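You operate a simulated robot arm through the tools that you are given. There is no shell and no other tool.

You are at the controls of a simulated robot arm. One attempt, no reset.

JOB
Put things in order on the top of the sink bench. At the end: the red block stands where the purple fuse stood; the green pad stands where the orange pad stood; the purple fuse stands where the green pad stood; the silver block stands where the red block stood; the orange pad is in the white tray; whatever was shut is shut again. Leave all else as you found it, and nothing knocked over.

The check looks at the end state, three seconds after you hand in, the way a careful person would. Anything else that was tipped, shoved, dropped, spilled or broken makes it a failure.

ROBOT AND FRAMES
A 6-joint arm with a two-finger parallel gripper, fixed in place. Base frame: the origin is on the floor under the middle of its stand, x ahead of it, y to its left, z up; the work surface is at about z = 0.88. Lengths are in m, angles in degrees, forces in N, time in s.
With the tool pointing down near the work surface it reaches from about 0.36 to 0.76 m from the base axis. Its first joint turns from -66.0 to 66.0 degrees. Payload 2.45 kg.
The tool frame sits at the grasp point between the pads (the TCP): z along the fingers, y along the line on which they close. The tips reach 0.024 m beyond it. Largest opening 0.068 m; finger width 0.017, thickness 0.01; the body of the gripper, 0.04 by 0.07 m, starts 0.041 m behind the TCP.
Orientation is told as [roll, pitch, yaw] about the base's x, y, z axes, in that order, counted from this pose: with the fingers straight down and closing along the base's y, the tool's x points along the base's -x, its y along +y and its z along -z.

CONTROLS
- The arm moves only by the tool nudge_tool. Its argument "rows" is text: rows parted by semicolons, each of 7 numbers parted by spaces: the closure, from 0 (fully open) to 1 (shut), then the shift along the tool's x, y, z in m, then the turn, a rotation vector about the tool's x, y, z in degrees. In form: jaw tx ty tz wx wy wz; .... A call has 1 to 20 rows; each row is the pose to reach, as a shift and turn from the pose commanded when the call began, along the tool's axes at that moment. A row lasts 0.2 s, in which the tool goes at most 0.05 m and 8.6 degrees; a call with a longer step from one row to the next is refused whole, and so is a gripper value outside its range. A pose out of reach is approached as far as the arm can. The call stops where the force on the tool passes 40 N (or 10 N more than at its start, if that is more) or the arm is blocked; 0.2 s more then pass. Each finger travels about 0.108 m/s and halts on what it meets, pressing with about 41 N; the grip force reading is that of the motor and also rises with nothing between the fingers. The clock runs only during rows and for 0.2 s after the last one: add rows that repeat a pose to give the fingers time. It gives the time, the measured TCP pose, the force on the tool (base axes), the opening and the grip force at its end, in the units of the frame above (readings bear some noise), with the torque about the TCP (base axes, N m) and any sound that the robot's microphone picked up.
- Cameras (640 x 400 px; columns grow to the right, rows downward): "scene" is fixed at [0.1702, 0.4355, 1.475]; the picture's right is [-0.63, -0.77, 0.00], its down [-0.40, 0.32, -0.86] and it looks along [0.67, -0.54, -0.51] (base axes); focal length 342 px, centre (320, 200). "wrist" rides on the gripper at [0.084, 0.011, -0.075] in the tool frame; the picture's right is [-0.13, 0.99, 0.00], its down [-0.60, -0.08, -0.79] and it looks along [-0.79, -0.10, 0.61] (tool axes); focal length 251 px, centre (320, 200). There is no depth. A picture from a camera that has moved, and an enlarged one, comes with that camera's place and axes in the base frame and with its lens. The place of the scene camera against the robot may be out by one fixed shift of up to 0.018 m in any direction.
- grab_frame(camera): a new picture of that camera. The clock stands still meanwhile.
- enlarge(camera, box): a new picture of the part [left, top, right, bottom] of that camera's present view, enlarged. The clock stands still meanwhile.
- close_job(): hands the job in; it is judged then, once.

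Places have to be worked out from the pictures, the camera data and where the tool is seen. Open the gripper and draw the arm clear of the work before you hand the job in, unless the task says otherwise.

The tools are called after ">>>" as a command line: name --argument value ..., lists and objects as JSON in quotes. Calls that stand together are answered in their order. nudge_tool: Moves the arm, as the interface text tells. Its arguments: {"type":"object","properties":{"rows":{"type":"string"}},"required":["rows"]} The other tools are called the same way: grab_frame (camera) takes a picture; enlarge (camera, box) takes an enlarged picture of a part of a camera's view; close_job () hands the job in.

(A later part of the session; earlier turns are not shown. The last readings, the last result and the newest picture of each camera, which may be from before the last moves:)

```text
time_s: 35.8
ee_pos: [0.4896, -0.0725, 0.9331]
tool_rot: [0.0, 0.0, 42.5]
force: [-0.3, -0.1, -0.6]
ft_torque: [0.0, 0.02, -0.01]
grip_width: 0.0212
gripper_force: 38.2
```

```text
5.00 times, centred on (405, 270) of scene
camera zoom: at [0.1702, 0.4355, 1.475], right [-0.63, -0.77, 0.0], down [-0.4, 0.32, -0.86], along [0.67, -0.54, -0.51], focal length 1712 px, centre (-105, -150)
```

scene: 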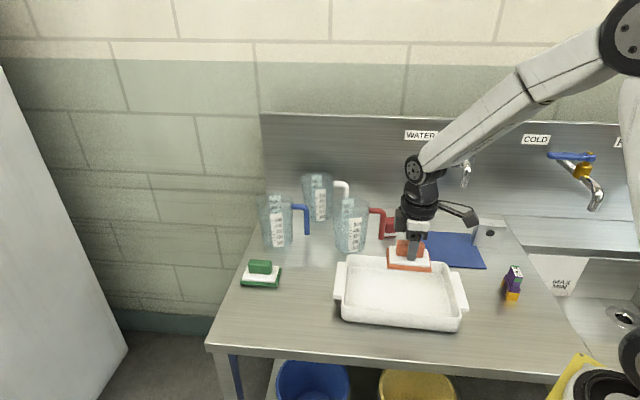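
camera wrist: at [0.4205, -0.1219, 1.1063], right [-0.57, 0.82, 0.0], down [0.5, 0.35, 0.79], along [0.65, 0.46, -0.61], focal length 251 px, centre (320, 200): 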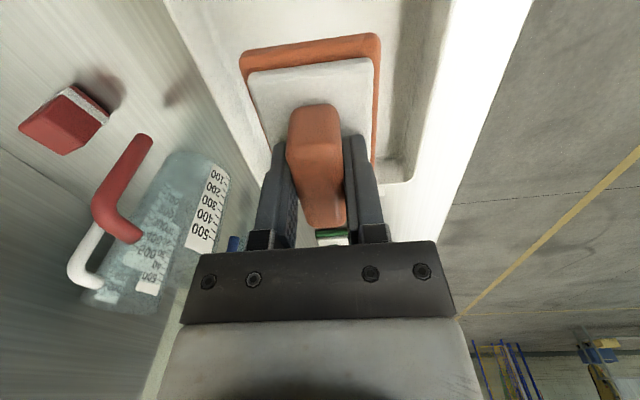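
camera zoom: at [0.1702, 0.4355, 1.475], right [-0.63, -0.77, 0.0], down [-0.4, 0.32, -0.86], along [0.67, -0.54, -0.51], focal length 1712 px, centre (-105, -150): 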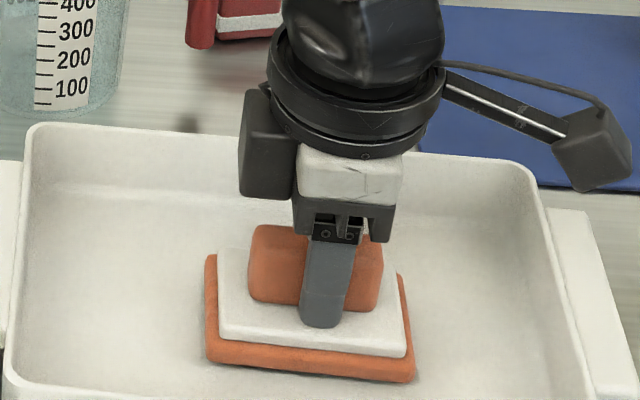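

Still a hair above the floor; continuing down in 1 mm steps.

>>> nudge_tool --rows "1 0 0 0.001 0 0 0; 1 0 0 0.002 0 0 0; 1 0 0 0.003 0 0 0; 1 0 0 0.003 0 0 0"

```text
time_s: 36.8
ee_pos: [0.4901, -0.0715, 0.9304]
tool_rot: [0.0, -0.1, 42.5]
force: [-0.5, 0.5, -1.3]
ft_torque: [0.01, 0.04, -0.01]
grip_width: 0.0209
gripper_force: 37.7
```

>>> nudge_tool --rows "1 0 0 0.001 0 0 0; 1 0 0 0.002 0 0 0; 1 0 0 0.002 0 0 0"

>>> enlarge --camera "scene" --box '[360, 230, 450, 310]'

```text
time_s: 37.6
ee_pos: [0.4891, -0.0725, 0.9295]
tool_rot: [0.1, 0.1, 42.5]
force: [-3.1, -1.9, 11.9]
ft_torque: [-0.14, 0.19, -0.03]
grip_width: 0.0214
gripper_force: 38.3
```

```text
5.00 times, centred on (405, 270) of scene
camera zoom: at [0.1699, 0.4355, 1.4751], right [-0.63, -0.77, 0.0], down [-0.4, 0.32, -0.86], along [0.67, -0.54, -0.51], focal length 1712 px, centre (-105, -150)
```

zoom: 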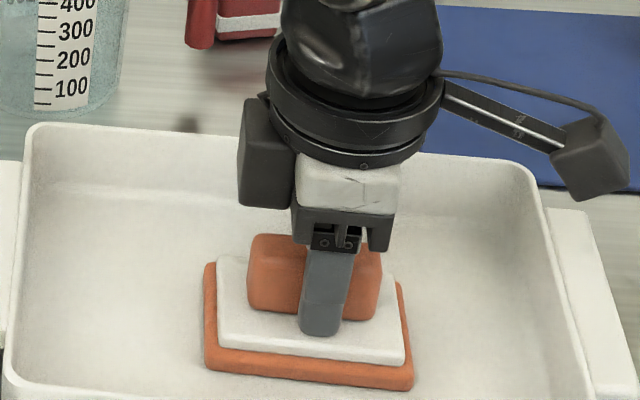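

Contact (12 N). I relieve 1.5 mm, open the fingers, and rise.

>>> nudge_tool --rows "1 0 0 -0.0015 0 0 0; 0.6 0 0 -0.0015 0 0 0; 0.3 0 0 -0.0015 0 0 0; 0.2 0 0 -0.0015 0 0 0; 0.2 0 0 -0.01 0 0 0; 0.2 0 0 -0.03 0 0 0; 0.2 0 0 -0.06 0 0 0; 0.2 0 0 -0.09 0 0 0; 0.2 0 0 -0.11 0 0 0; 0.2 0 0 -0.11 0 0 0"

>>> grab_frame --camera "scene"

>>> grab_frame --camera "wrist"

```text
time_s: 39.8
ee_pos: [0.4892, -0.0717, 1.0387]
tool_rot: [-0.1, -0.1, 42.4]
force: [0.7, -0.3, -0.8]
ft_torque: [-0.01, -0.01, -0.02]
grip_width: 0.0545
gripper_force: 0.0
```

```text
taken
```

scene: 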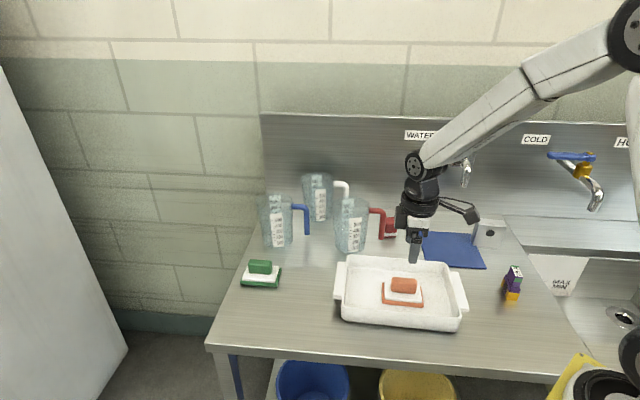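

```text
taken
camera wrist: at [0.4197, -0.1203, 1.1148], right [-0.57, 0.82, 0.0], down [0.5, 0.35, 0.79], along [0.65, 0.46, -0.61], focal length 251 px, centre (320, 200)
```

wrist: 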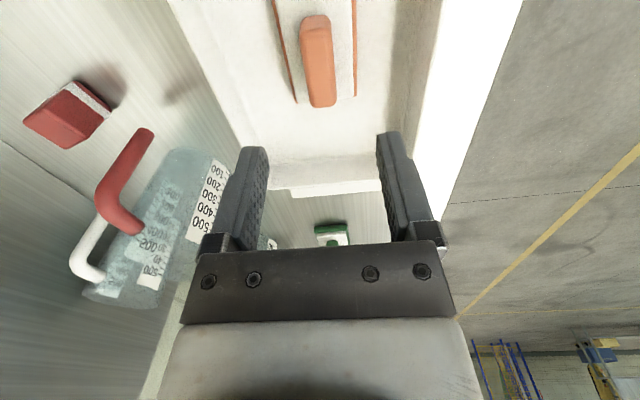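

Orange pad sits flat in the tray. Now I move toward the green pad to view it along its handle.

>>> nudge_tool --rows "0 -0.02 -0.002 0.0 0 0 0; 0 -0.055 -0.005 0.005 0 0 0; 0 -0.09 -0.009 0.015 0 0 0; 0 -0.125 -0.012 0.025 0 0 0; 0 -0.16 -0.0155 0.035 0 0 0; 0 -0.195 -0.019 0.045 0 0 0; 0 -0.2279 -0.0221 0.055 0 0 0; 0 -0.2279 -0.0221 0.055 0 0 0"

>>> grab_frame --camera "wrist"

>>> enlarge --camera "wrist" --box '[250, 110, 400, 230]'

```text
time_s: 41.6
ee_pos: [0.6748, 0.0648, 0.9826]
tool_rot: [0.0, 0.0, 42.6]
force: [-0.3, -0.4, -0.5]
ft_torque: [-0.04, 0.02, -0.02]
grip_width: 0.0679
gripper_force: 0.1
```

```text
taken
camera wrist: at [0.6049, 0.0155, 1.058], right [-0.57, 0.82, 0.0], down [0.5, 0.35, 0.79], along [0.65, 0.46, -0.61], focal length 251 px, centre (320, 200)
```

wrist: 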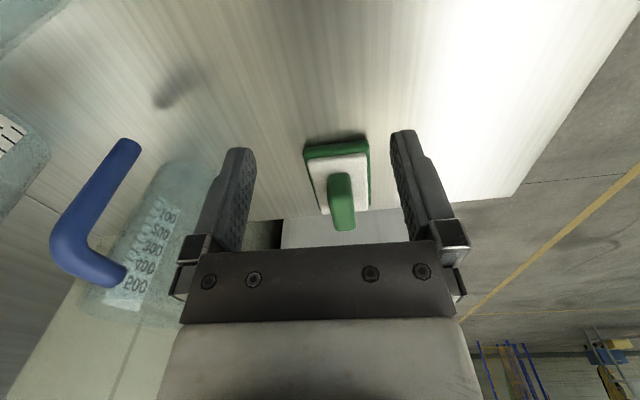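

```text
3.33 times, centred on (325, 170) of wrist
camera zoom: at [0.6049, 0.0155, 1.058], right [-0.57, 0.82, 0.0], down [0.5, 0.35, 0.79], along [0.65, 0.46, -0.61], focal length 838 px, centre (303, 300)
```

zoom: 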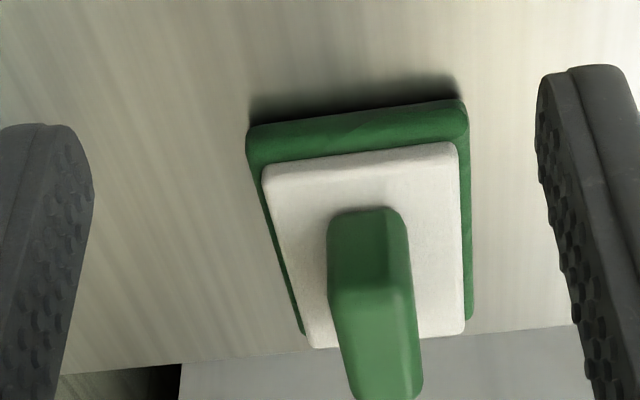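

Green sits at offset ≈(+0.079,−0.078) from the orange spot with nearly the same heading (~44°). I hover over the near half of its handle and check the reach.

>>> nudge_tool --rows "0 -0.025 0.001 0.004 0 0 -1; 0 -0.05 0.002 0.01 0 0 -1; 0 -0.075 0.003 0.016 0 0 -1; 0 -0.0973 0.0036 0.023 0 0 -1; 0 -0.0973 0.0036 0.023 0 0 -1"

>>> grab_frame --camera "wrist"

>>> enlarge --camera "wrist" --box '[230, 40, 410, 190]'

>>> grab_frame --camera "scene"

```text
time_s: 42.8
ee_pos: [0.7421, 0.1365, 0.9595]
tool_rot: [0.0, -0.1, 43.6]
force: [0.0, 0.2, -0.4]
ft_torque: [0.01, 0.02, 0.0]
grip_width: 0.0682
gripper_force: 0.0
```

```text
taken
camera wrist: at [0.6735, 0.0852, 1.0356], right [-0.59, 0.81, 0.0], down [0.49, 0.36, 0.79], along [0.64, 0.47, -0.61], focal length 251 px, centre (320, 200)
```

wrist: 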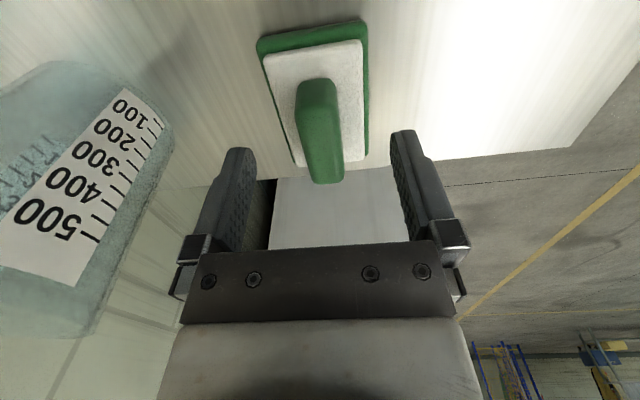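

```text
2.67 times, centred on (320, 115) of wrist
camera zoom: at [0.6735, 0.0852, 1.0356], right [-0.59, 0.81, 0.0], down [0.49, 0.36, 0.79], along [0.64, 0.47, -0.61], focal length 670 px, centre (320, 427)
```

zoom: 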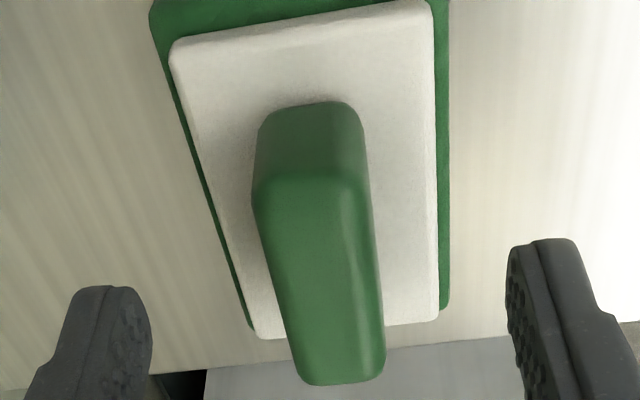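

```text
taken
```

scene: 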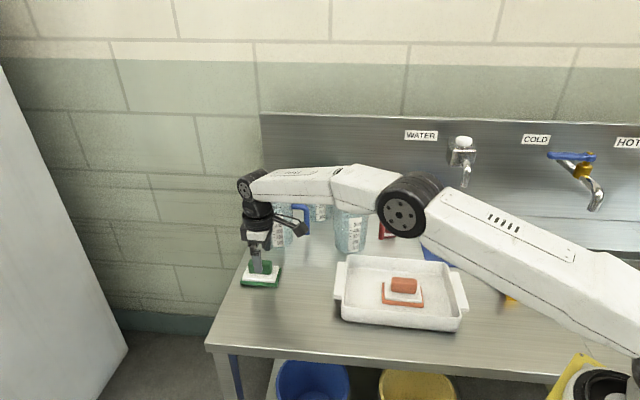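

Reached fine; the handle is centred laterally (within 1 mm) and aligned. I descend with the jaws half open to TCP z≈0.9265 and look at the force.

>>> nudge_tool --rows "0.5 -0.001 0.0005 0 0 0 -0.3; 0.5 -0.002 0.0005 0.004 0 0 -0.3; 0.5 -0.002 0.0005 0.012 0 0 -0.3; 0.5 -0.002 0.0005 0.02 0 0 -0.3; 0.5 -0.002 0.0005 0.027 0 0 -0.3; 0.5 -0.002 0.0005 0.032 0 0 -0.3; 0.5 -0.002 0.0005 0.0342 0 0 -0.3; 0.5 -0.002 0.0005 0.0342 0 0 -0.3"

>>> enlarge --camera "wrist" --box '[230, 70, 410, 220]'

```text
time_s: 44.6
ee_pos: [0.7435, 0.137, 0.9261]
tool_rot: [0.0, 0.0, 43.8]
force: [1.0, -0.8, 1.5]
ft_torque: [-0.01, 0.0, -0.02]
grip_width: 0.0343
gripper_force: 0.0
```

```text
2.67 times, centred on (320, 145) of wrist
camera zoom: at [0.6756, 0.0857, 1.002], right [-0.59, 0.81, 0.0], down [0.49, 0.36, 0.79], along [0.64, 0.47, -0.61], focal length 670 px, centre (320, 347)
```

zoom: 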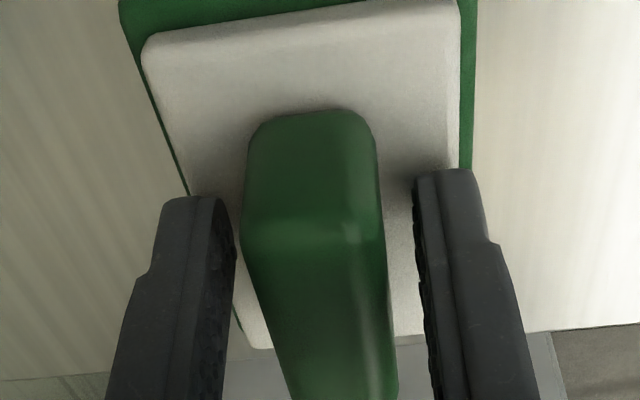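

Slightly lower and close on the green handle.

>>> nudge_tool --rows "0.5 0 -0.0005 0.0015 0 0 0; 0.5 0 -0.0005 0.0015 0 0 0; 0.8 0 -0.0005 0.0015 0 0 0; 1 0 -0.0005 0.0015 0 0 0; 1 0 -0.0005 0.0015 0 0 0; 1 0 -0.0005 0.0015 0 0 0; 1 0 -0.0005 0.0015 0 0 0"

>>> enlarge --camera "wrist" --box '[230, 70, 410, 220]'

>>> enlarge --camera "scene" --box '[215, 250, 295, 335]'

```text
time_s: 46.2
ee_pos: [0.7437, 0.1363, 0.9234]
tool_rot: [0.0, 0.0, 43.8]
force: [-0.4, -0.3, -0.8]
ft_torque: [0.01, -0.03, -0.01]
grip_width: 0.021
gripper_force: 37.8
```

```text
2.67 times, centred on (320, 145) of wrist
camera zoom: at [0.6758, 0.085, 1.0005], right [-0.59, 0.81, 0.0], down [0.49, 0.36, 0.79], along [0.64, 0.47, -0.61], focal length 670 px, centre (320, 347)
```

zoom: 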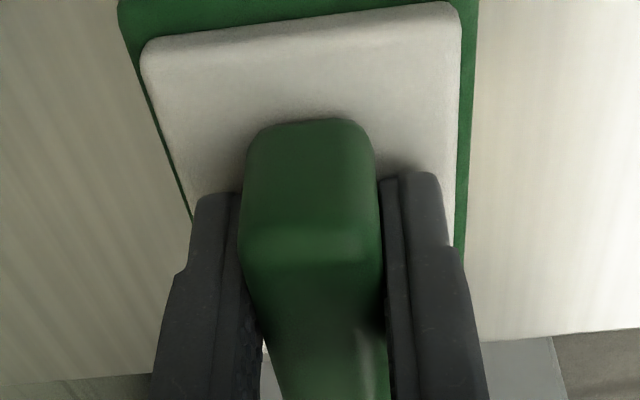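

```text
4.71 times, centred on (255, 292) of scene
camera zoom: at [0.1702, 0.4355, 1.475], right [-0.63, -0.77, 0.0], down [-0.4, 0.32, -0.86], along [0.67, -0.54, -0.51], focal length 1612 px, centre (626, -235)
```

zoom: 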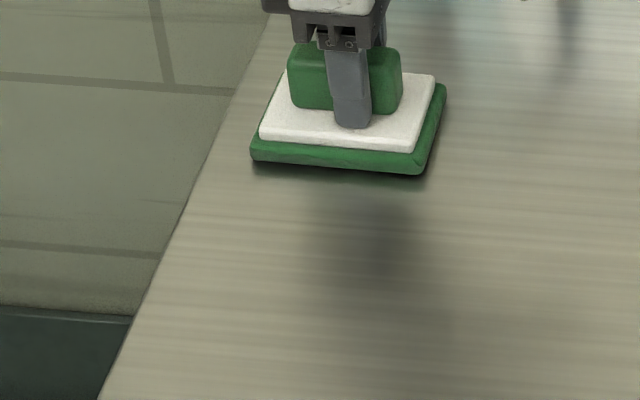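

Green is gripped without having shifted (TCP ≈(0.744,0.1352,0.9255)). I lift slowly.

>>> nudge_tool --rows "1 0 0 -0.001 0 0 0; 1 0 0 -0.002 0 0 0; 1 0 0 -0.003 0 0 0; 1 0 0 -0.004 0 0 0; 1 0 0 -0.006 0 0 0; 1 0 0 -0.008 0 0 0; 1 0 0 -0.011 0 0 0; 1 0 0 -0.014 0 0 0; 1 0 0 -0.017 0 0 0; 1 0 0 -0.020 0 0 0; 1 0 0 -0.023 0 0 0; 1 0 0 -0.026 0 0 0; 1 0 0 -0.028 0 0 0; 1 0 0 -0.030 0 0 0; 1 0 0 -0.030 0 0 0"

>>> enlarge --camera "scene" --box '[200, 220, 340, 340]'

```text
time_s: 49.4
ee_pos: [0.7442, 0.1357, 0.955]
tool_rot: [0.0, -0.1, 43.8]
force: [0.3, -0.3, -0.2]
ft_torque: [0.0, -0.04, 0.0]
grip_width: 0.0214
gripper_force: 38.3
```

```text
3.33 times, centred on (270, 280) of scene
camera zoom: at [0.1702, 0.4355, 1.475], right [-0.63, -0.77, 0.0], down [-0.4, 0.32, -0.86], along [0.67, -0.54, -0.51], focal length 1142 px, centre (487, -67)
```

zoom: 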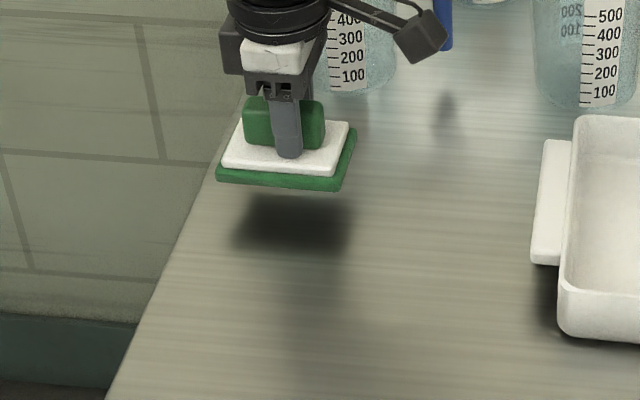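

Held. I move it sideways 0.11 m to above the orange spot.

>>> nudge_tool --rows "1 0.0001 0.003 0 0 0 0.05; 1 0.0003 0.008 0 0 0 0.1; 1 0.0005 0.016 0 0 0 0.15; 1 0.0008 0.026 0 0 0 0.2; 1 0.0011 0.037 0 0 0 0.25; 1 0.0014 0.048 0 0 0 0.3; 1 0.0017 0.059 0 0 0 0.35; 1 0.002 0.070 0 0 0 0.4; 1 0.0023 0.081 0 0 0 0.45; 1 0.0026 0.091 0 0 0 0.5; 1 0.0028 0.099 0 0 0 0.5; 1 0.003 0.105 0 0 0 0.5; 1 0.003 0.1085 0 0 0 0.5; 1 0.003 0.1097 0 0 0 0.5; 1 0.003 0.1097 0 0 0 0.5"

>>> grab_frame --camera "wrist"

>>> enlarge --camera "scene" --box '[215, 250, 295, 335]'

```text
time_s: 52.6
ee_pos: [0.6655, 0.2111, 0.9558]
tool_rot: [0.0, 0.0, 43.3]
force: [1.1, -0.1, -0.1]
ft_torque: [-0.02, 0.01, 0.0]
grip_width: 0.0213
gripper_force: 38.0
```

```text
taken
camera wrist: at [0.5968, 0.1624, 1.0304], right [-0.59, 0.81, 0.0], down [0.49, 0.36, 0.79], along [0.64, 0.46, -0.61], focal length 251 px, centre (320, 200)
```

wrist: 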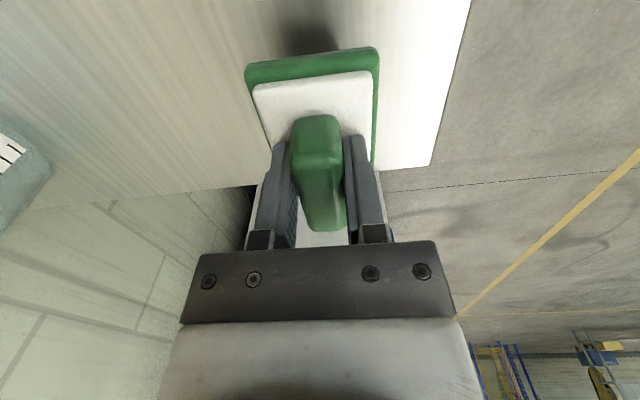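

```text
4.71 times, centred on (255, 292) of scene
camera zoom: at [0.1702, 0.4355, 1.475], right [-0.63, -0.77, 0.0], down [-0.4, 0.32, -0.86], along [0.67, -0.54, -0.51], focal length 1612 px, centre (626, -235)
```

zoom: 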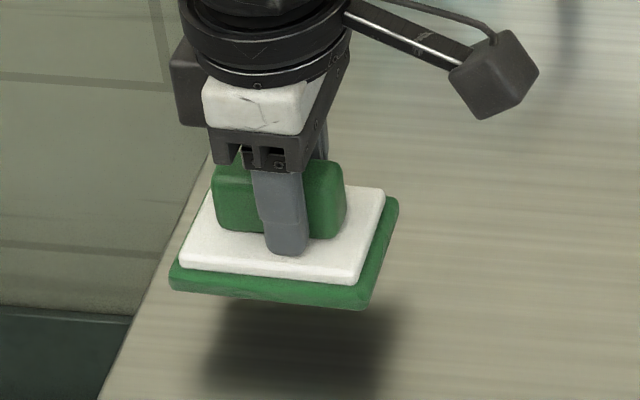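

TCP is as intended. I lower slowly to z≈0.9265 and check contact.

>>> nudge_tool --rows "1 0 0 0.002 0 0 0; 1 0 0 0.005 0 0 0; 1 0 0 0.009 0 0 0; 1 0 0 0.013 0 0 0; 1 0 0 0.017 0 0 0; 1 0 0 0.021 0 0 0; 1 0 0 0.024 0 0 0; 1 0 0 0.026 0 0 0; 1 0 0 0.027 0 0 0; 1 0 0 0.027 0 0 0"

>>> enlarge --camera "scene" --box '[215, 250, 295, 335]'

```text
time_s: 54.8
ee_pos: [0.6655, 0.2122, 0.9287]
tool_rot: [0.0, 0.0, 43.4]
force: [-0.3, -0.3, -1.0]
ft_torque: [-0.04, -0.03, 0.01]
grip_width: 0.0209
gripper_force: 38.3
```

```text
4.71 times, centred on (255, 292) of scene
camera zoom: at [0.1702, 0.4355, 1.475], right [-0.63, -0.77, 0.0], down [-0.4, 0.32, -0.86], along [0.67, -0.54, -0.51], focal length 1612 px, centre (626, -235)
```

zoom: 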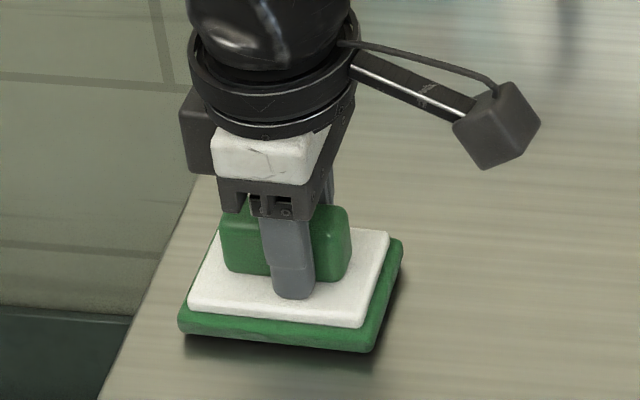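

Within a couple of pixels of the original orange outline. I lower the last 3 mm gently.

>>> nudge_tool --rows "1 0 0 0.001 0 0 0; 1 0 0 0.002 0 0 0; 1 0 0 0.003 0 0 0; 1 0 0 0.003 0 0 0"

```text
time_s: 55.8
ee_pos: [0.6671, 0.2116, 0.924]
tool_rot: [0.0, 0.1, 43.3]
force: [-1.9, 0.8, 4.7]
ft_torque: [-0.08, 0.14, -0.04]
grip_width: 0.0212
gripper_force: 38.5
```

Light contact (4.7 N). I relieve half a millimetre, open, and rise straight up.

>>> nudge_tool --rows "1 0 0 -0.0005 0 0 0; 0.8 0 0 -0.0005 0 0 0; 0.5 0 0 -0.0005 0 0 0; 0.4 0 0 -0.001 0 0 0; 0.4 0 0 -0.01 0 0 0; 0.4 0 0 -0.03 0 0 0; 0.4 0 0 -0.06 0 0 0; 0.4 0 0 -0.09 0 0 0; 0.4 0 0 -0.12 0 0 0; 0.4 0 0 -0.12 0 0 0"

>>> enlarge --camera "scene" --box '[215, 250, 295, 335]'

>>> grab_frame --camera "scene"

```text
time_s: 58.0
ee_pos: [0.6664, 0.213, 1.0445]
tool_rot: [0.0, 0.0, 43.3]
force: [-0.3, 1.1, -0.1]
ft_torque: [0.01, 0.01, -0.01]
grip_width: 0.041
gripper_force: 0.0
```

```text
4.71 times, centred on (255, 292) of scene
camera zoom: at [0.1702, 0.4355, 1.475], right [-0.63, -0.77, 0.0], down [-0.4, 0.32, -0.86], along [0.67, -0.54, -0.51], focal length 1612 px, centre (626, -235)
```

zoom: 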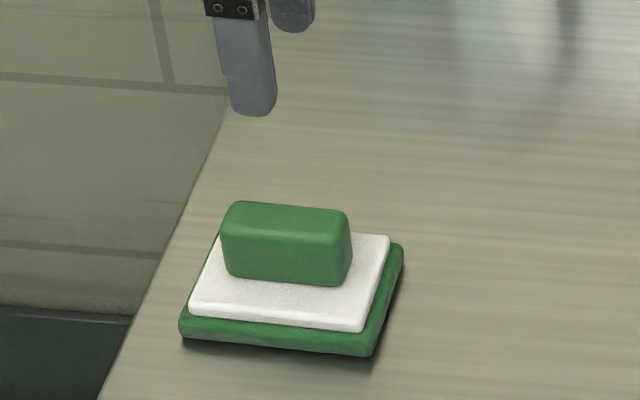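

```text
taken
```

scene: 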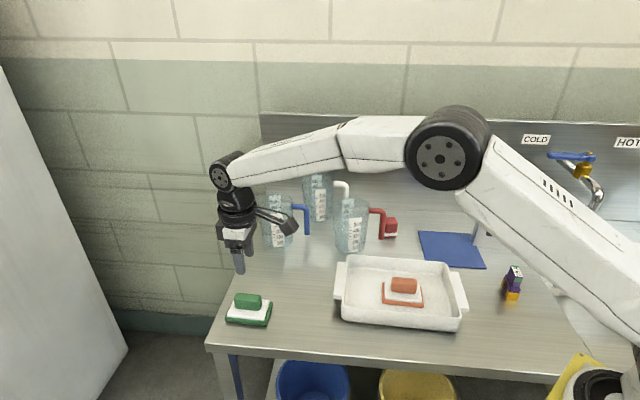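

Green now stands on the orange spot, matching the original outline. Next the fuse: I travel (high, over the tray) to a pose behind it with yaw ≈−49° aligned with its long side and look.

>>> nudge_tool --rows "0 0.0200 -0.0025 0 0 0 3; 0 0.0600 -0.0075 0 0 0 9.5; 0 0.1000 -0.0125 0 0 0 16; 0 0.1400 -0.0175 0 0 0 22.5; 0 0.1800 -0.0226 0 0 0 29; 0 0.2200 -0.0276 0 0 0 35.5; 0 0.2600 -0.0326 0 0 0 42; 0 0.3000 -0.0377 0 0 0 48.5; 0 0.3400 -0.0427 0 0 0 55; 0 0.3800 -0.0477 0 0 0 61.5; 0 0.4200 -0.0527 0.01 0 0 68; 0 0.4600 -0.0577 0.02 0 0 74.5; 0 0.5000 -0.0628 0.03 0 0 81; 0 0.5400 -0.0678 0.035 0 0 87; 0 0.5727 -0.0719 0.04 0 0 92.7; 0 0.5727 -0.0719 0.04 0 0 92.7"

>>> grab_frame --camera "wrist"

>>> grab_frame --camera "scene"

```text
time_s: 61.4
ee_pos: [0.2985, -0.2311, 1.0035]
tool_rot: [0.0, 0.0, -49.5]
force: [-0.5, -0.5, 0.6]
ft_torque: [0.02, 0.0, -0.02]
grip_width: 0.0679
gripper_force: 0.0
```

```text
taken
camera wrist: at [0.2512, -0.161, 1.0793], right [0.84, 0.55, 0.0], down [0.33, -0.51, 0.79], along [0.43, -0.66, -0.61], focal length 251 px, centre (320, 200)
```

wrist: 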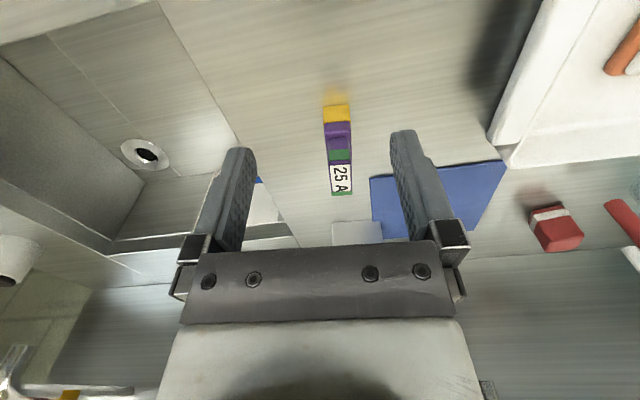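

```text
taken
```

scene: 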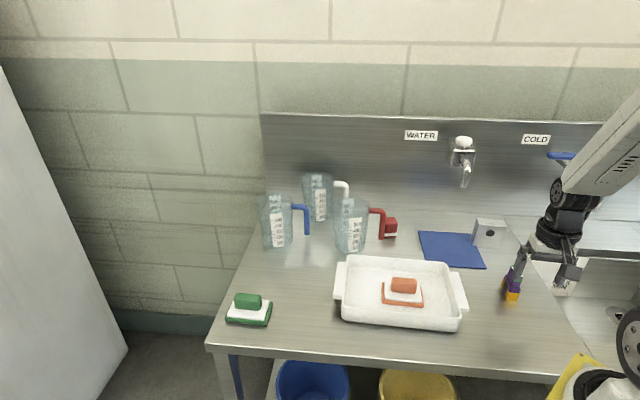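

The fuse is well visible and nearly aligned between the fingers. I zoom in to measure it.

>>> enlarge --camera "wrist" --box '[280, 85, 400, 205]'

>>> enlarge --camera "scene" --box '[480, 245, 560, 310]'

```text
3.33 times, centred on (340, 145) of wrist
camera zoom: at [0.2512, -0.161, 1.0793], right [0.84, 0.55, 0.0], down [0.33, -0.51, 0.79], along [0.43, -0.66, -0.61], focal length 838 px, centre (253, 383)
```

zoom: 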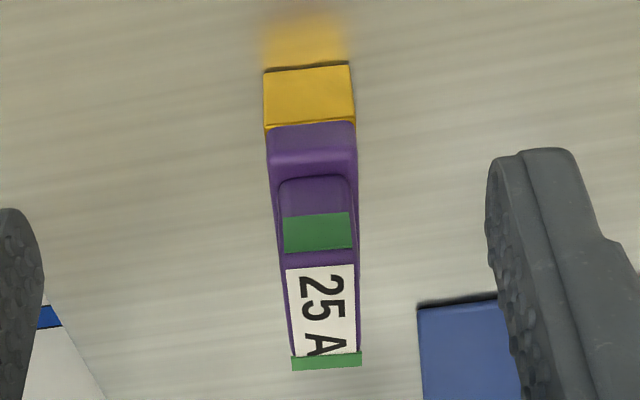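

```text
6.15 times, centred on (520, 278) of scene
camera zoom: at [0.1702, 0.4355, 1.475], right [-0.63, -0.77, 0.0], down [-0.4, 0.32, -0.86], along [0.67, -0.54, -0.51], focal length 2108 px, centre (-911, -277)
```

zoom: 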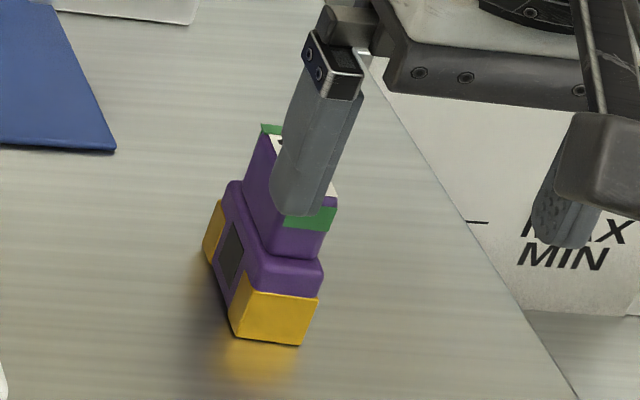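

Fuse: base ≈0.044×0.022, height ≈0.067, long axis ≈−50.8°, centre ≈(0.341,−0.271). I move over it at z≈0.995 and check alignment.

>>> nudge_tool --rows "0 -0.015 0.002 0.002 0 0 0.5; 0 -0.03 0.004 0.004 0 0 1; 0 -0.045 0.006 0.006 0 0 1.4; 0 -0.057 0.008 0.008 0 0 1.4; 0 -0.057 0.008 0.008 0 0 1.4"

>>> grab_frame --camera "wrist"

>>> enlarge --camera "wrist" --box '[230, 0, 410, 160]'

>>> enlarge --camera "scene" --box '[480, 245, 560, 310]'

```text
time_s: 62.6
ee_pos: [0.342, -0.2709, 0.9959]
tool_rot: [-0.1, 0.0, -50.8]
force: [0.4, 0.0, -0.8]
ft_torque: [0.06, -0.03, 0.02]
grip_width: 0.0679
gripper_force: 0.1
```

```text
taken
camera wrist: at [0.2974, -0.1993, 1.0718], right [0.85, 0.53, 0.0], down [0.32, -0.52, 0.79], along [0.42, -0.67, -0.61], focal length 251 px, centre (320, 200)
```

wrist: 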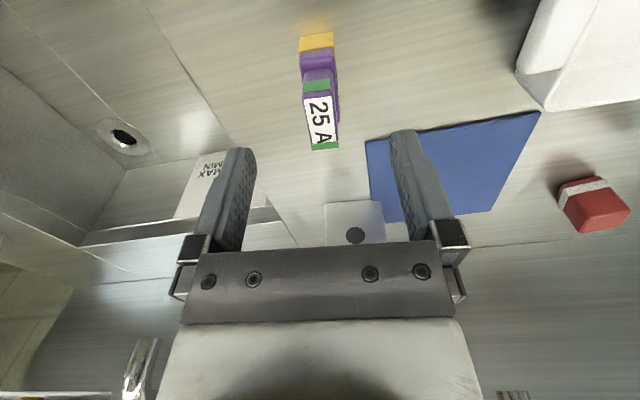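

```text
2.50 times, centred on (320, 80) of wrist
camera zoom: at [0.2974, -0.1993, 1.0718], right [0.85, 0.53, 0.0], down [0.32, -0.52, 0.79], along [0.42, -0.67, -0.61], focal length 629 px, centre (320, 500)
```

zoom: 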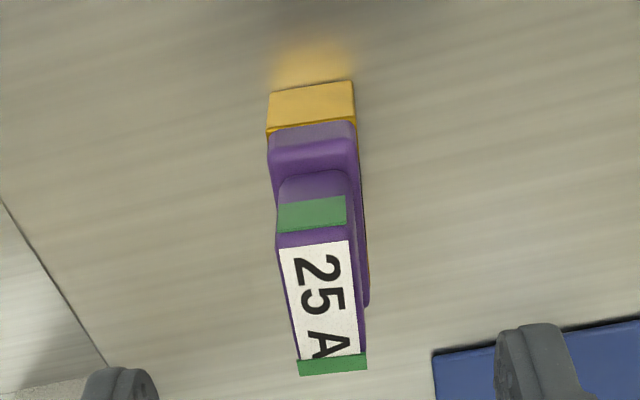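

```text
6.15 times, centred on (520, 278) of scene
camera zoom: at [0.1702, 0.4355, 1.475], right [-0.63, -0.77, 0.0], down [-0.4, 0.32, -0.86], along [0.67, -0.54, -0.51], focal length 2108 px, centre (-911, -277)
```

zoom: 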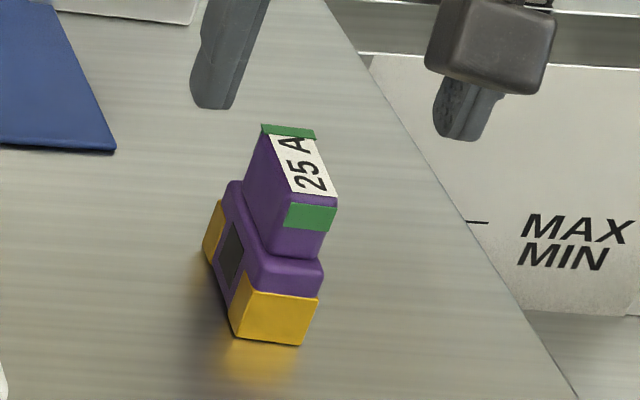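

Lateral alignment is ~0 and angle matches; the centre is ~4 mm ahead. I shift forward and descend around the lower body to z≈0.917.

>>> nudge_tool --rows "0 -0.003 0 0.005 0 0 0; 0 -0.0035 0 0.02 0 0 0; 0 -0.0035 0 0.035 0 0 0; 0 -0.0035 0 0.05 0 0 0; 0 -0.0035 0 0.065 0 0 0; 0 -0.0035 0 0.075 0 0 0; 0 -0.0035 0 0.08 0 0 0; 0 -0.0035 0 0.08 0 0 0"

>>> grab_frame --camera "wrist"

>>> enlarge --camera "scene" --box '[480, 245, 560, 310]'

```text
time_s: 64.4
ee_pos: [0.344, -0.2725, 0.9161]
tool_rot: [0.0, 0.0, -50.8]
force: [0.1, 0.0, -0.5]
ft_torque: [0.01, -0.03, -0.02]
grip_width: 0.0678
gripper_force: 0.0
```

```text
taken
camera wrist: at [0.2996, -0.2014, 0.9925], right [0.85, 0.53, 0.0], down [0.32, -0.52, 0.79], along [0.42, -0.67, -0.61], focal length 251 px, centre (320, 200)
```

wrist: 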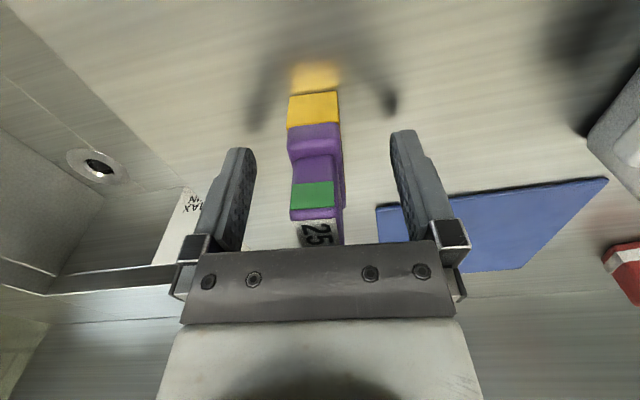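

```text
6.15 times, centred on (520, 278) of scene
camera zoom: at [0.1702, 0.4355, 1.475], right [-0.63, -0.77, 0.0], down [-0.4, 0.32, -0.86], along [0.67, -0.54, -0.51], focal length 2108 px, centre (-911, -277)
```

zoom: 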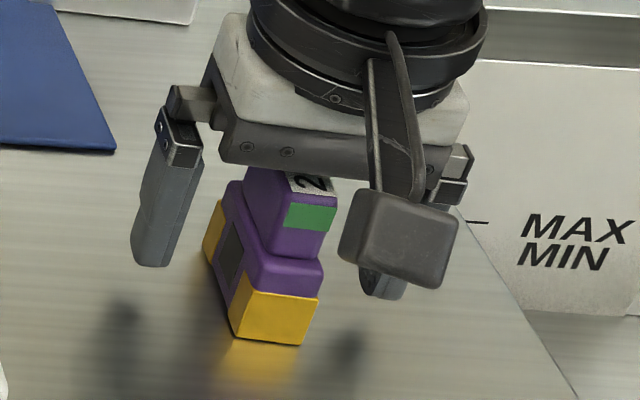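

Good clearance on both sides; fuse centre ≈ TCP (0.3437,−0.2728). I close on it.

>>> nudge_tool --rows "0.3 0 0 0 0 0 0; 0.6 0 0 0 0 0 0; 0.8 0 0 0 0 0 0; 1 0 0 0 0 0 0; 1 0 0 0 0 0 0; 1 0 0 0 0 0 0; 1 0 0 0 0 0 0"

>>> grab_frame --camera "wrist"

>>> enlarge --camera "scene" --box '[480, 245, 560, 310]'

```text
time_s: 66.0
ee_pos: [0.3445, -0.2723, 0.9166]
tool_rot: [0.0, 0.0, -50.7]
force: [1.0, -0.2, 0.7]
ft_torque: [0.0, 0.02, 0.0]
grip_width: 0.0214
gripper_force: 38.3
```

```text
taken
camera wrist: at [0.2995, -0.2013, 0.9926], right [0.85, 0.53, 0.0], down [0.32, -0.52, 0.79], along [0.42, -0.67, -0.61], focal length 251 px, centre (320, 200)
```

wrist: 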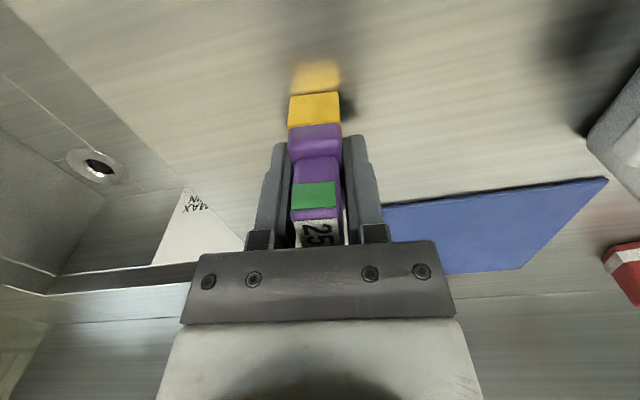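

```text
6.15 times, centred on (520, 278) of scene
camera zoom: at [0.1702, 0.4355, 1.475], right [-0.63, -0.77, 0.0], down [-0.4, 0.32, -0.86], along [0.67, -0.54, -0.51], focal length 2108 px, centre (-911, -277)
```

zoom: 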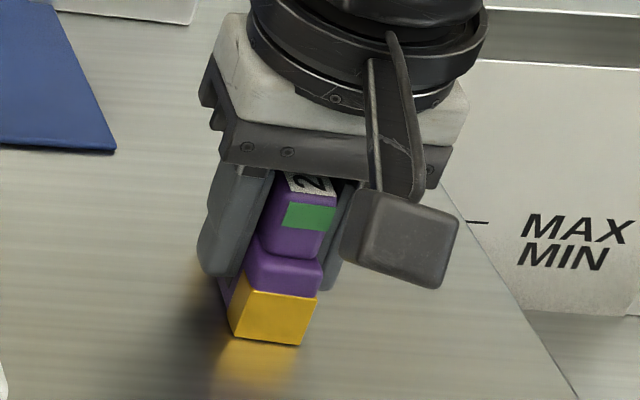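

Gripped at width 0.0214, fuse not displaced. I lift slowly.

>>> nudge_tool --rows "1 0 0 -0.001 0 0 0; 1 0 0 -0.002 0 0 0; 1 0 0 -0.003 0 0 0; 1 0 0 -0.005 0 0 0; 1 0 0 -0.007 0 0 0; 1 0 0 -0.010 0 0 0; 1 0 0 -0.014 0 0 0; 1 0 0 -0.018 0 0 0; 1 0 0 -0.022 0 0 0; 1 0 0 -0.026 0 0 0; 1 0 0 -0.032 0 0 0; 1 0 0 -0.038 0 0 0; 1 0 0 -0.044 0 0 0; 1 0 0 -0.050 0 0 0; 1 0 0 -0.056 0 0 0; 1 0 0 -0.062 0 0 0; 1 0 0 -0.068 0 0 0; 1 0 0 -0.074 0 0 0; 1 0 0 -0.078 0 0 0; 1 0 0 -0.080 0 0 0"

>>> grab_frame --camera "wrist"

>>> grab_frame --camera "scene"

```text
time_s: 70.2
ee_pos: [0.3435, -0.2721, 0.9974]
tool_rot: [0.0, 0.0, -50.8]
force: [-0.7, 0.5, -0.1]
ft_torque: [0.02, 0.0, 0.0]
grip_width: 0.0214
gripper_force: 38.5
```

```text
taken
camera wrist: at [0.2987, -0.2008, 1.0725], right [0.85, 0.53, 0.0], down [0.32, -0.52, 0.79], along [0.42, -0.67, -0.61], focal length 251 px, centre (320, 200)
```

wrist: 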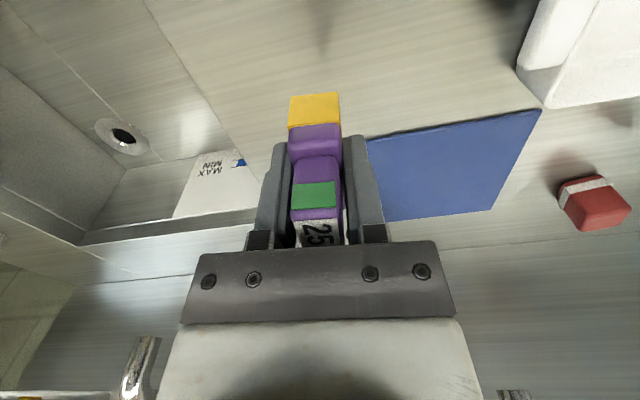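

```text
taken
```

scene: 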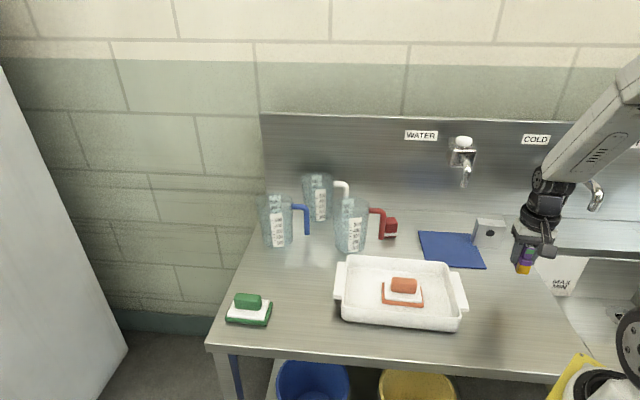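

Held firmly. I carry it in a smooth arc, rotating the yaw to ≈44°, to just short of the green spot at z≈1.03.

>>> nudge_tool --rows "1 0.0006 0.0056 -0.003 0 0 -0.9; 1 0.0018 0.0167 -0.006 0 0 -2.8; 1 0.0037 0.0333 -0.010 0 0 -5.7; 1 0.0068 0.0611 -0.014 0 0 -10.4; 1 0.0102 0.0917 -0.018 0 0 -15.6; 1 0.0136 0.1223 -0.022 0 0 -20.8; 1 0.0172 0.1556 -0.026 0 0 -26.5; 1 0.0209 0.1889 -0.029 0 0 -32.2; 1 0.0246 0.2223 -0.031 0 0 -37.8; 1 0.0283 0.2556 -0.033 0 0 -43.5; 1 0.0320 0.2890 -0.033 0 0 -49.2; 1 0.0357 0.3223 -0.033 0 0 -54.9; 1 0.0394 0.3556 -0.033 0 0 -60.5; 1 0.0431 0.3890 -0.033 0 0 -66.2; 1 0.0468 0.4223 -0.033 0 0 -71.9; 1 0.0505 0.4557 -0.033 0 0 -77.6; 1 0.0542 0.4890 -0.033 0 0 -83.2; 1 0.0576 0.5196 -0.033 0 0 -88.5; 1 0.0604 0.5446 -0.033 0 0 -92.7; 1 0.0616 0.5557 -0.033 0 0 -94.6"

>>> grab_frame --camera "wrist"

>>> grab_frame --camera "scene"

```text
time_s: 74.4
ee_pos: [0.7352, 0.1255, 1.0301]
tool_rot: [0.0, 0.0, 44.0]
force: [-0.4, 0.2, -0.1]
ft_torque: [-0.03, 0.0, 0.03]
grip_width: 0.0212
gripper_force: 38.5
```

```text
taken
camera wrist: at [0.667, 0.0747, 1.1051], right [-0.59, 0.8, 0.0], down [0.49, 0.36, 0.79], along [0.64, 0.47, -0.61], focal length 251 px, centre (320, 200)
```

wrist: 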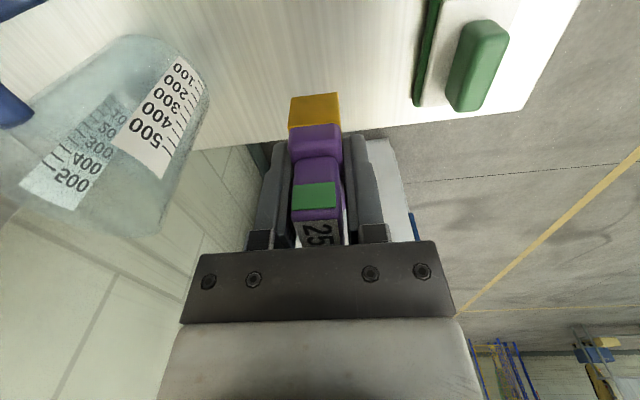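

```text
taken
```

scene: 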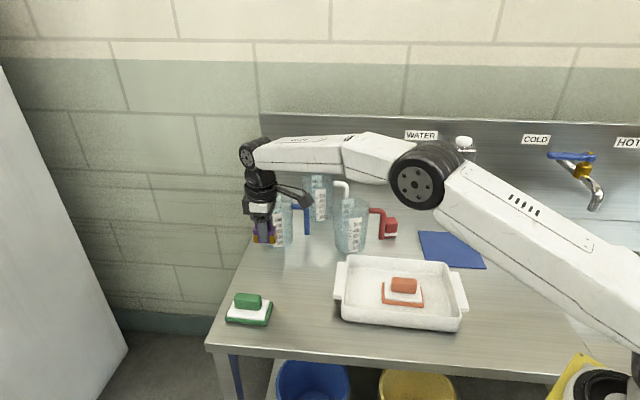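

Right place. I now move the last 2 cm out to the green spot centre (≈(0.749,0.140)) and lower partway, checking the reach.

>>> nudge_tool --rows "1 -0.003 0.0002 0.002 0 0 0; 1 -0.008 0.0005 0.008 0 0 0; 1 -0.014 0.0009 0.016 0 0 0; 1 -0.018 0.0011 0.026 0 0 0; 1 -0.0204 0.0013 0.036 0 0 0; 1 -0.0204 0.0013 0.046 0 0 0; 1 -0.0204 0.0013 0.056 0 0 0; 1 -0.0204 0.0013 0.066 0 0 0; 1 -0.0204 0.0013 0.076 0 0 0; 1 -0.0204 0.0013 0.086 0 0 0; 1 -0.0204 0.0013 0.094 0 0 0; 1 -0.0204 0.0013 0.100 0 0 0; 1 -0.0204 0.0013 0.102 0 0 0; 1 -0.0204 0.0013 0.102 0 0 0"

>>> grab_frame --camera "wrist"

>>> enlarge --camera "scene" --box '[215, 230, 295, 300]'

```text
time_s: 77.4
ee_pos: [0.7488, 0.1408, 0.9271]
tool_rot: [0.0, 0.0, 43.9]
force: [0.3, -0.6, -1.1]
ft_torque: [0.05, 0.0, -0.01]
grip_width: 0.0214
gripper_force: 38.2
```

```text
taken
camera wrist: at [0.6806, 0.0903, 1.0032], right [-0.59, 0.81, 0.0], down [0.49, 0.36, 0.79], along [0.64, 0.47, -0.61], focal length 251 px, centre (320, 200)
```

wrist: 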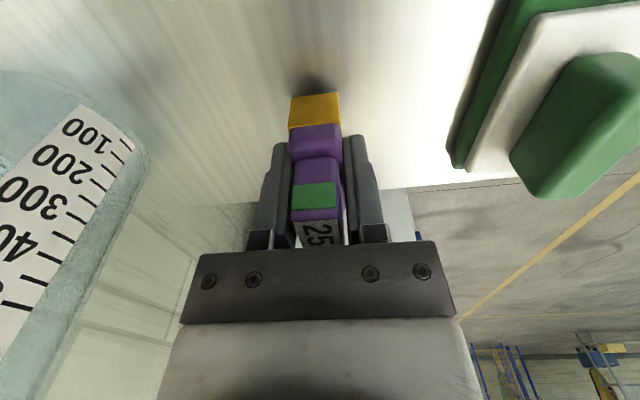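

```text
5.71 times, centred on (255, 265) of scene
camera zoom: at [0.1702, 0.4355, 1.475], right [-0.63, -0.77, 0.0], down [-0.4, 0.32, -0.86], along [0.67, -0.54, -0.51], focal length 1957 px, centre (691, -171)
```

zoom: 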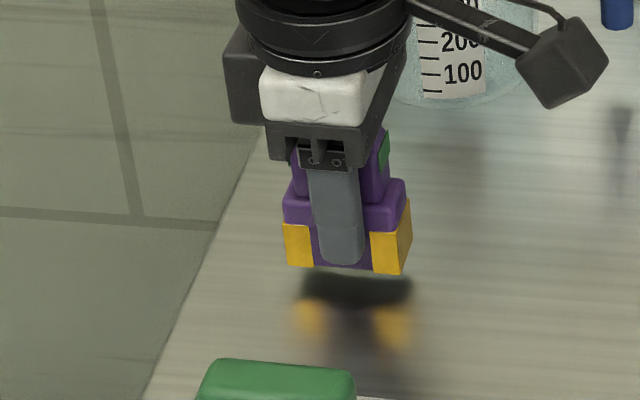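

Reach is fine. I lower the last centimetre slowly, stopping just about where it was gripped (z≈0.9175).

>>> nudge_tool --rows "1 0 0 0.002 0 0 0; 1 0 0 0.004 0 0 0; 1 0 0 0.006 0 0 0; 1 0 0 0.008 0 0 0; 1 0 0 0.009 0 0 0; 1 0 0 0.0095 0 0 0; 1 0 0 0.0095 0 0 0"

>>> nudge_tool --rows "1 0 0 0.0005 0 0 0; 1 0 0 0.001 0 0 0; 1 0 0 0.001 0 0 0"

```text
time_s: 79.0
ee_pos: [0.7493, 0.1403, 0.9165]
tool_rot: [0.0, 0.0, 43.8]
force: [0.1, -0.4, 0.2]
ft_torque: [-0.02, 0.01, 0.01]
grip_width: 0.0213
gripper_force: 38.8
```

```text
time_s: 79.8
ee_pos: [0.7497, 0.1407, 0.9159]
tool_rot: [0.0, 0.0, 43.8]
force: [0.2, -0.3, 1.9]
ft_torque: [-0.03, -0.02, 0.01]
grip_width: 0.0212
gripper_force: 38.6
```

>>> nudge_tool --rows "1 0 0 0.0005 0 0 0; 1 0 0 0.001 0 0 0; 1 0 0 0.001 0 0 0"

>>> enlarge --camera "scene" --box '[215, 230, 295, 300]'

```text
time_s: 80.6
ee_pos: [0.7499, 0.1408, 0.9169]
tool_rot: [-0.1, -0.1, 43.7]
force: [-3.1, -1.0, 9.5]
ft_torque: [-0.06, 0.15, -0.06]
grip_width: 0.0214
gripper_force: 38.0
```

```text
5.71 times, centred on (255, 265) of scene
camera zoom: at [0.1699, 0.4354, 1.4751], right [-0.63, -0.77, 0.0], down [-0.4, 0.32, -0.86], along [0.67, -0.54, -0.51], focal length 1957 px, centre (691, -171)
```

zoom: 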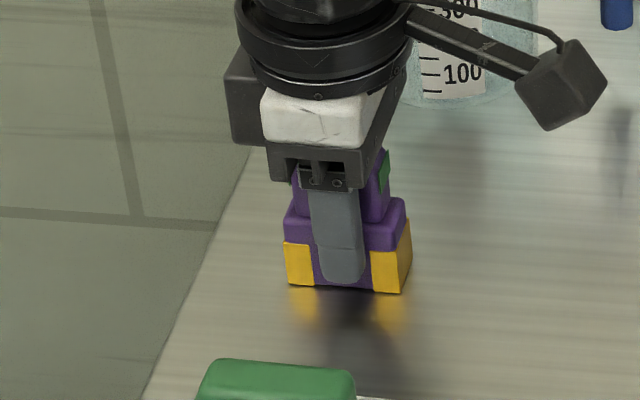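

Standing on the bench (9.5 N). I relieve 1 mm, open symmetrically, and rise straight up.

>>> nudge_tool --rows "1 0 0 -0.001 0 0 0; 0.65 0 0 -0.001 0 0 0; 0.45 0 0 -0.001 0 0 0; 0.3 0 0 -0.001 0 0 0; 0.3 0 0 -0.01 0 0 0; 0.3 0 0 -0.025 0 0 0; 0.3 0 0 -0.045 0 0 0; 0.3 0 0 -0.07 0 0 0; 0.3 0 0 -0.10 0 0 0; 0.3 0 0 -0.12 0 0 0; 0.3 0 0 -0.12 0 0 0"

>>> enlarge --camera "scene" --box '[215, 230, 295, 330]'

>>> grab_frame --camera "wrist"

```text
time_s: 83.0
ee_pos: [0.7494, 0.14, 1.036]
tool_rot: [0.0, -0.1, 43.8]
force: [0.1, 0.6, -0.1]
ft_torque: [-0.01, 0.01, 0.01]
grip_width: 0.0477
gripper_force: 0.0
```

```text
4.00 times, centred on (255, 280) of scene
camera zoom: at [0.1702, 0.4355, 1.475], right [-0.63, -0.77, 0.0], down [-0.4, 0.32, -0.86], along [0.67, -0.54, -0.51], focal length 1370 px, centre (580, -120)
```

zoom: 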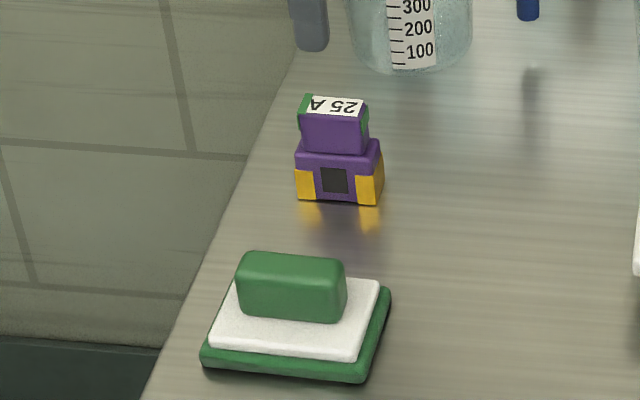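

```text
taken
camera wrist: at [0.6808, 0.0892, 1.1111], right [-0.59, 0.81, 0.0], down [0.49, 0.36, 0.79], along [0.64, 0.47, -0.61], focal length 251 px, centre (320, 200)
```

wrist: 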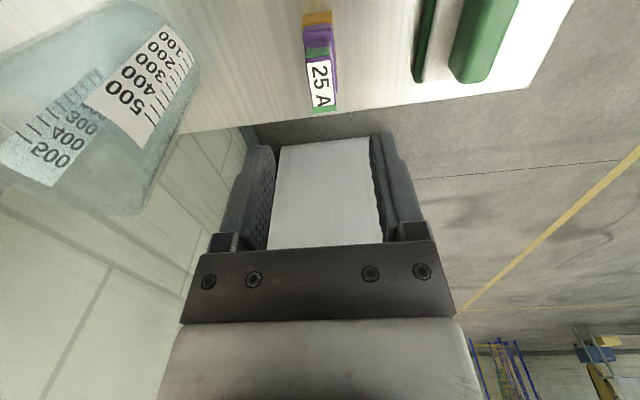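

The fuse stands upright on the green spot. Next the red block: I travel around (over the tray, avoiding the tall jugs) to a pose on the far side from the red handle, yaw ≈55°, and look.

>>> nudge_tool --rows "0 0.0375 0.0082 -0.006 0 0 0; 0 0.0749 0.0164 -0.013 0 0 0; 0 0.1124 0.0246 -0.019 0 0 0; 0 0.1498 0.0328 -0.025 0 0 0; 0 0.1873 0.0410 -0.031 0 0 0; 0 0.2247 0.0492 -0.038 0 0 0; 0 0.2622 0.0574 -0.044 0 0 0; 0 0.2919 0.0305 -0.044 0 0 -1; 0 0.3217 0.0036 -0.044 0 0 -2; 0 0.3514 -0.0233 -0.044 0 0 -3; 0 0.3812 -0.0502 -0.044 0 0 -4; 0 0.4109 -0.0770 -0.044 0 0 -5; 0 0.4407 -0.1039 -0.044 0 0 -6; 0 0.4704 -0.1308 -0.044 0 0 -7; 0 0.4618 -0.1580 -0.030 0 0 -8; 0 0.4532 -0.1852 -0.018 0 0 -9; 0 0.4446 -0.2123 -0.006 0 0 -10; 0 0.4360 -0.2395 0.006 0 0 -11.2; 0 0.4360 -0.2395 0.006 0 0 -11.2"

>>> grab_frame --camera "wrist"

>>> grab_frame --camera "scene"

```text
time_s: 86.1
ee_pos: [0.5058, -0.2745, 1.0791]
tool_rot: [1.0, -0.3, 51.5]
force: [-15.3, 27.4, 12.4]
ft_torque: [-1.56, -0.92, 0.06]
grip_width: 0.0567
gripper_force: 0.1
stopped in row 15: the force on the tool passed its limit at 96 N (the readings are from after the stop); the commanded pose is now the measured one
```

```text
taken
camera wrist: at [0.4454, -0.3348, 1.155], right [-0.7, 0.72, 0.02], down [0.45, 0.41, 0.8], along [0.56, 0.56, -0.61], focal length 251 px, centre (320, 200)
```

wrist: 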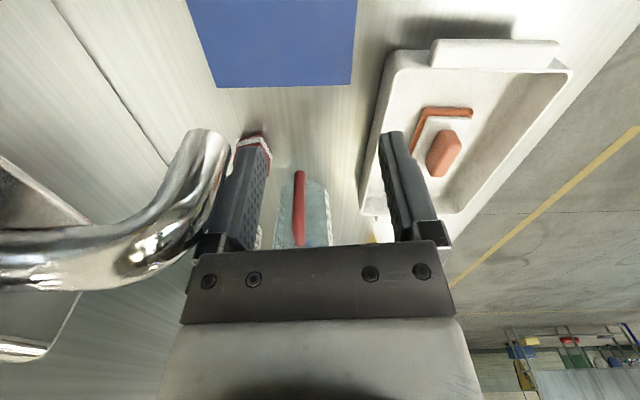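

```text
taken
```

scene: 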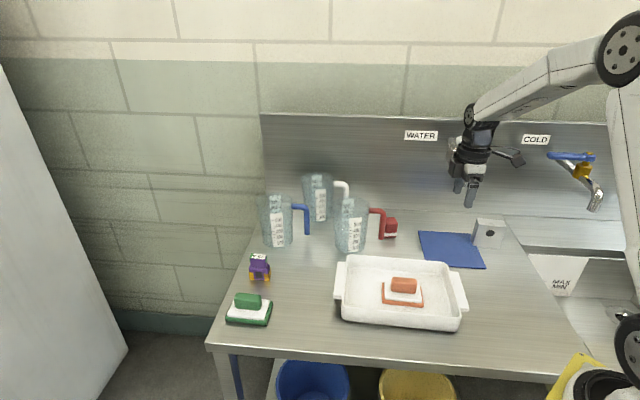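

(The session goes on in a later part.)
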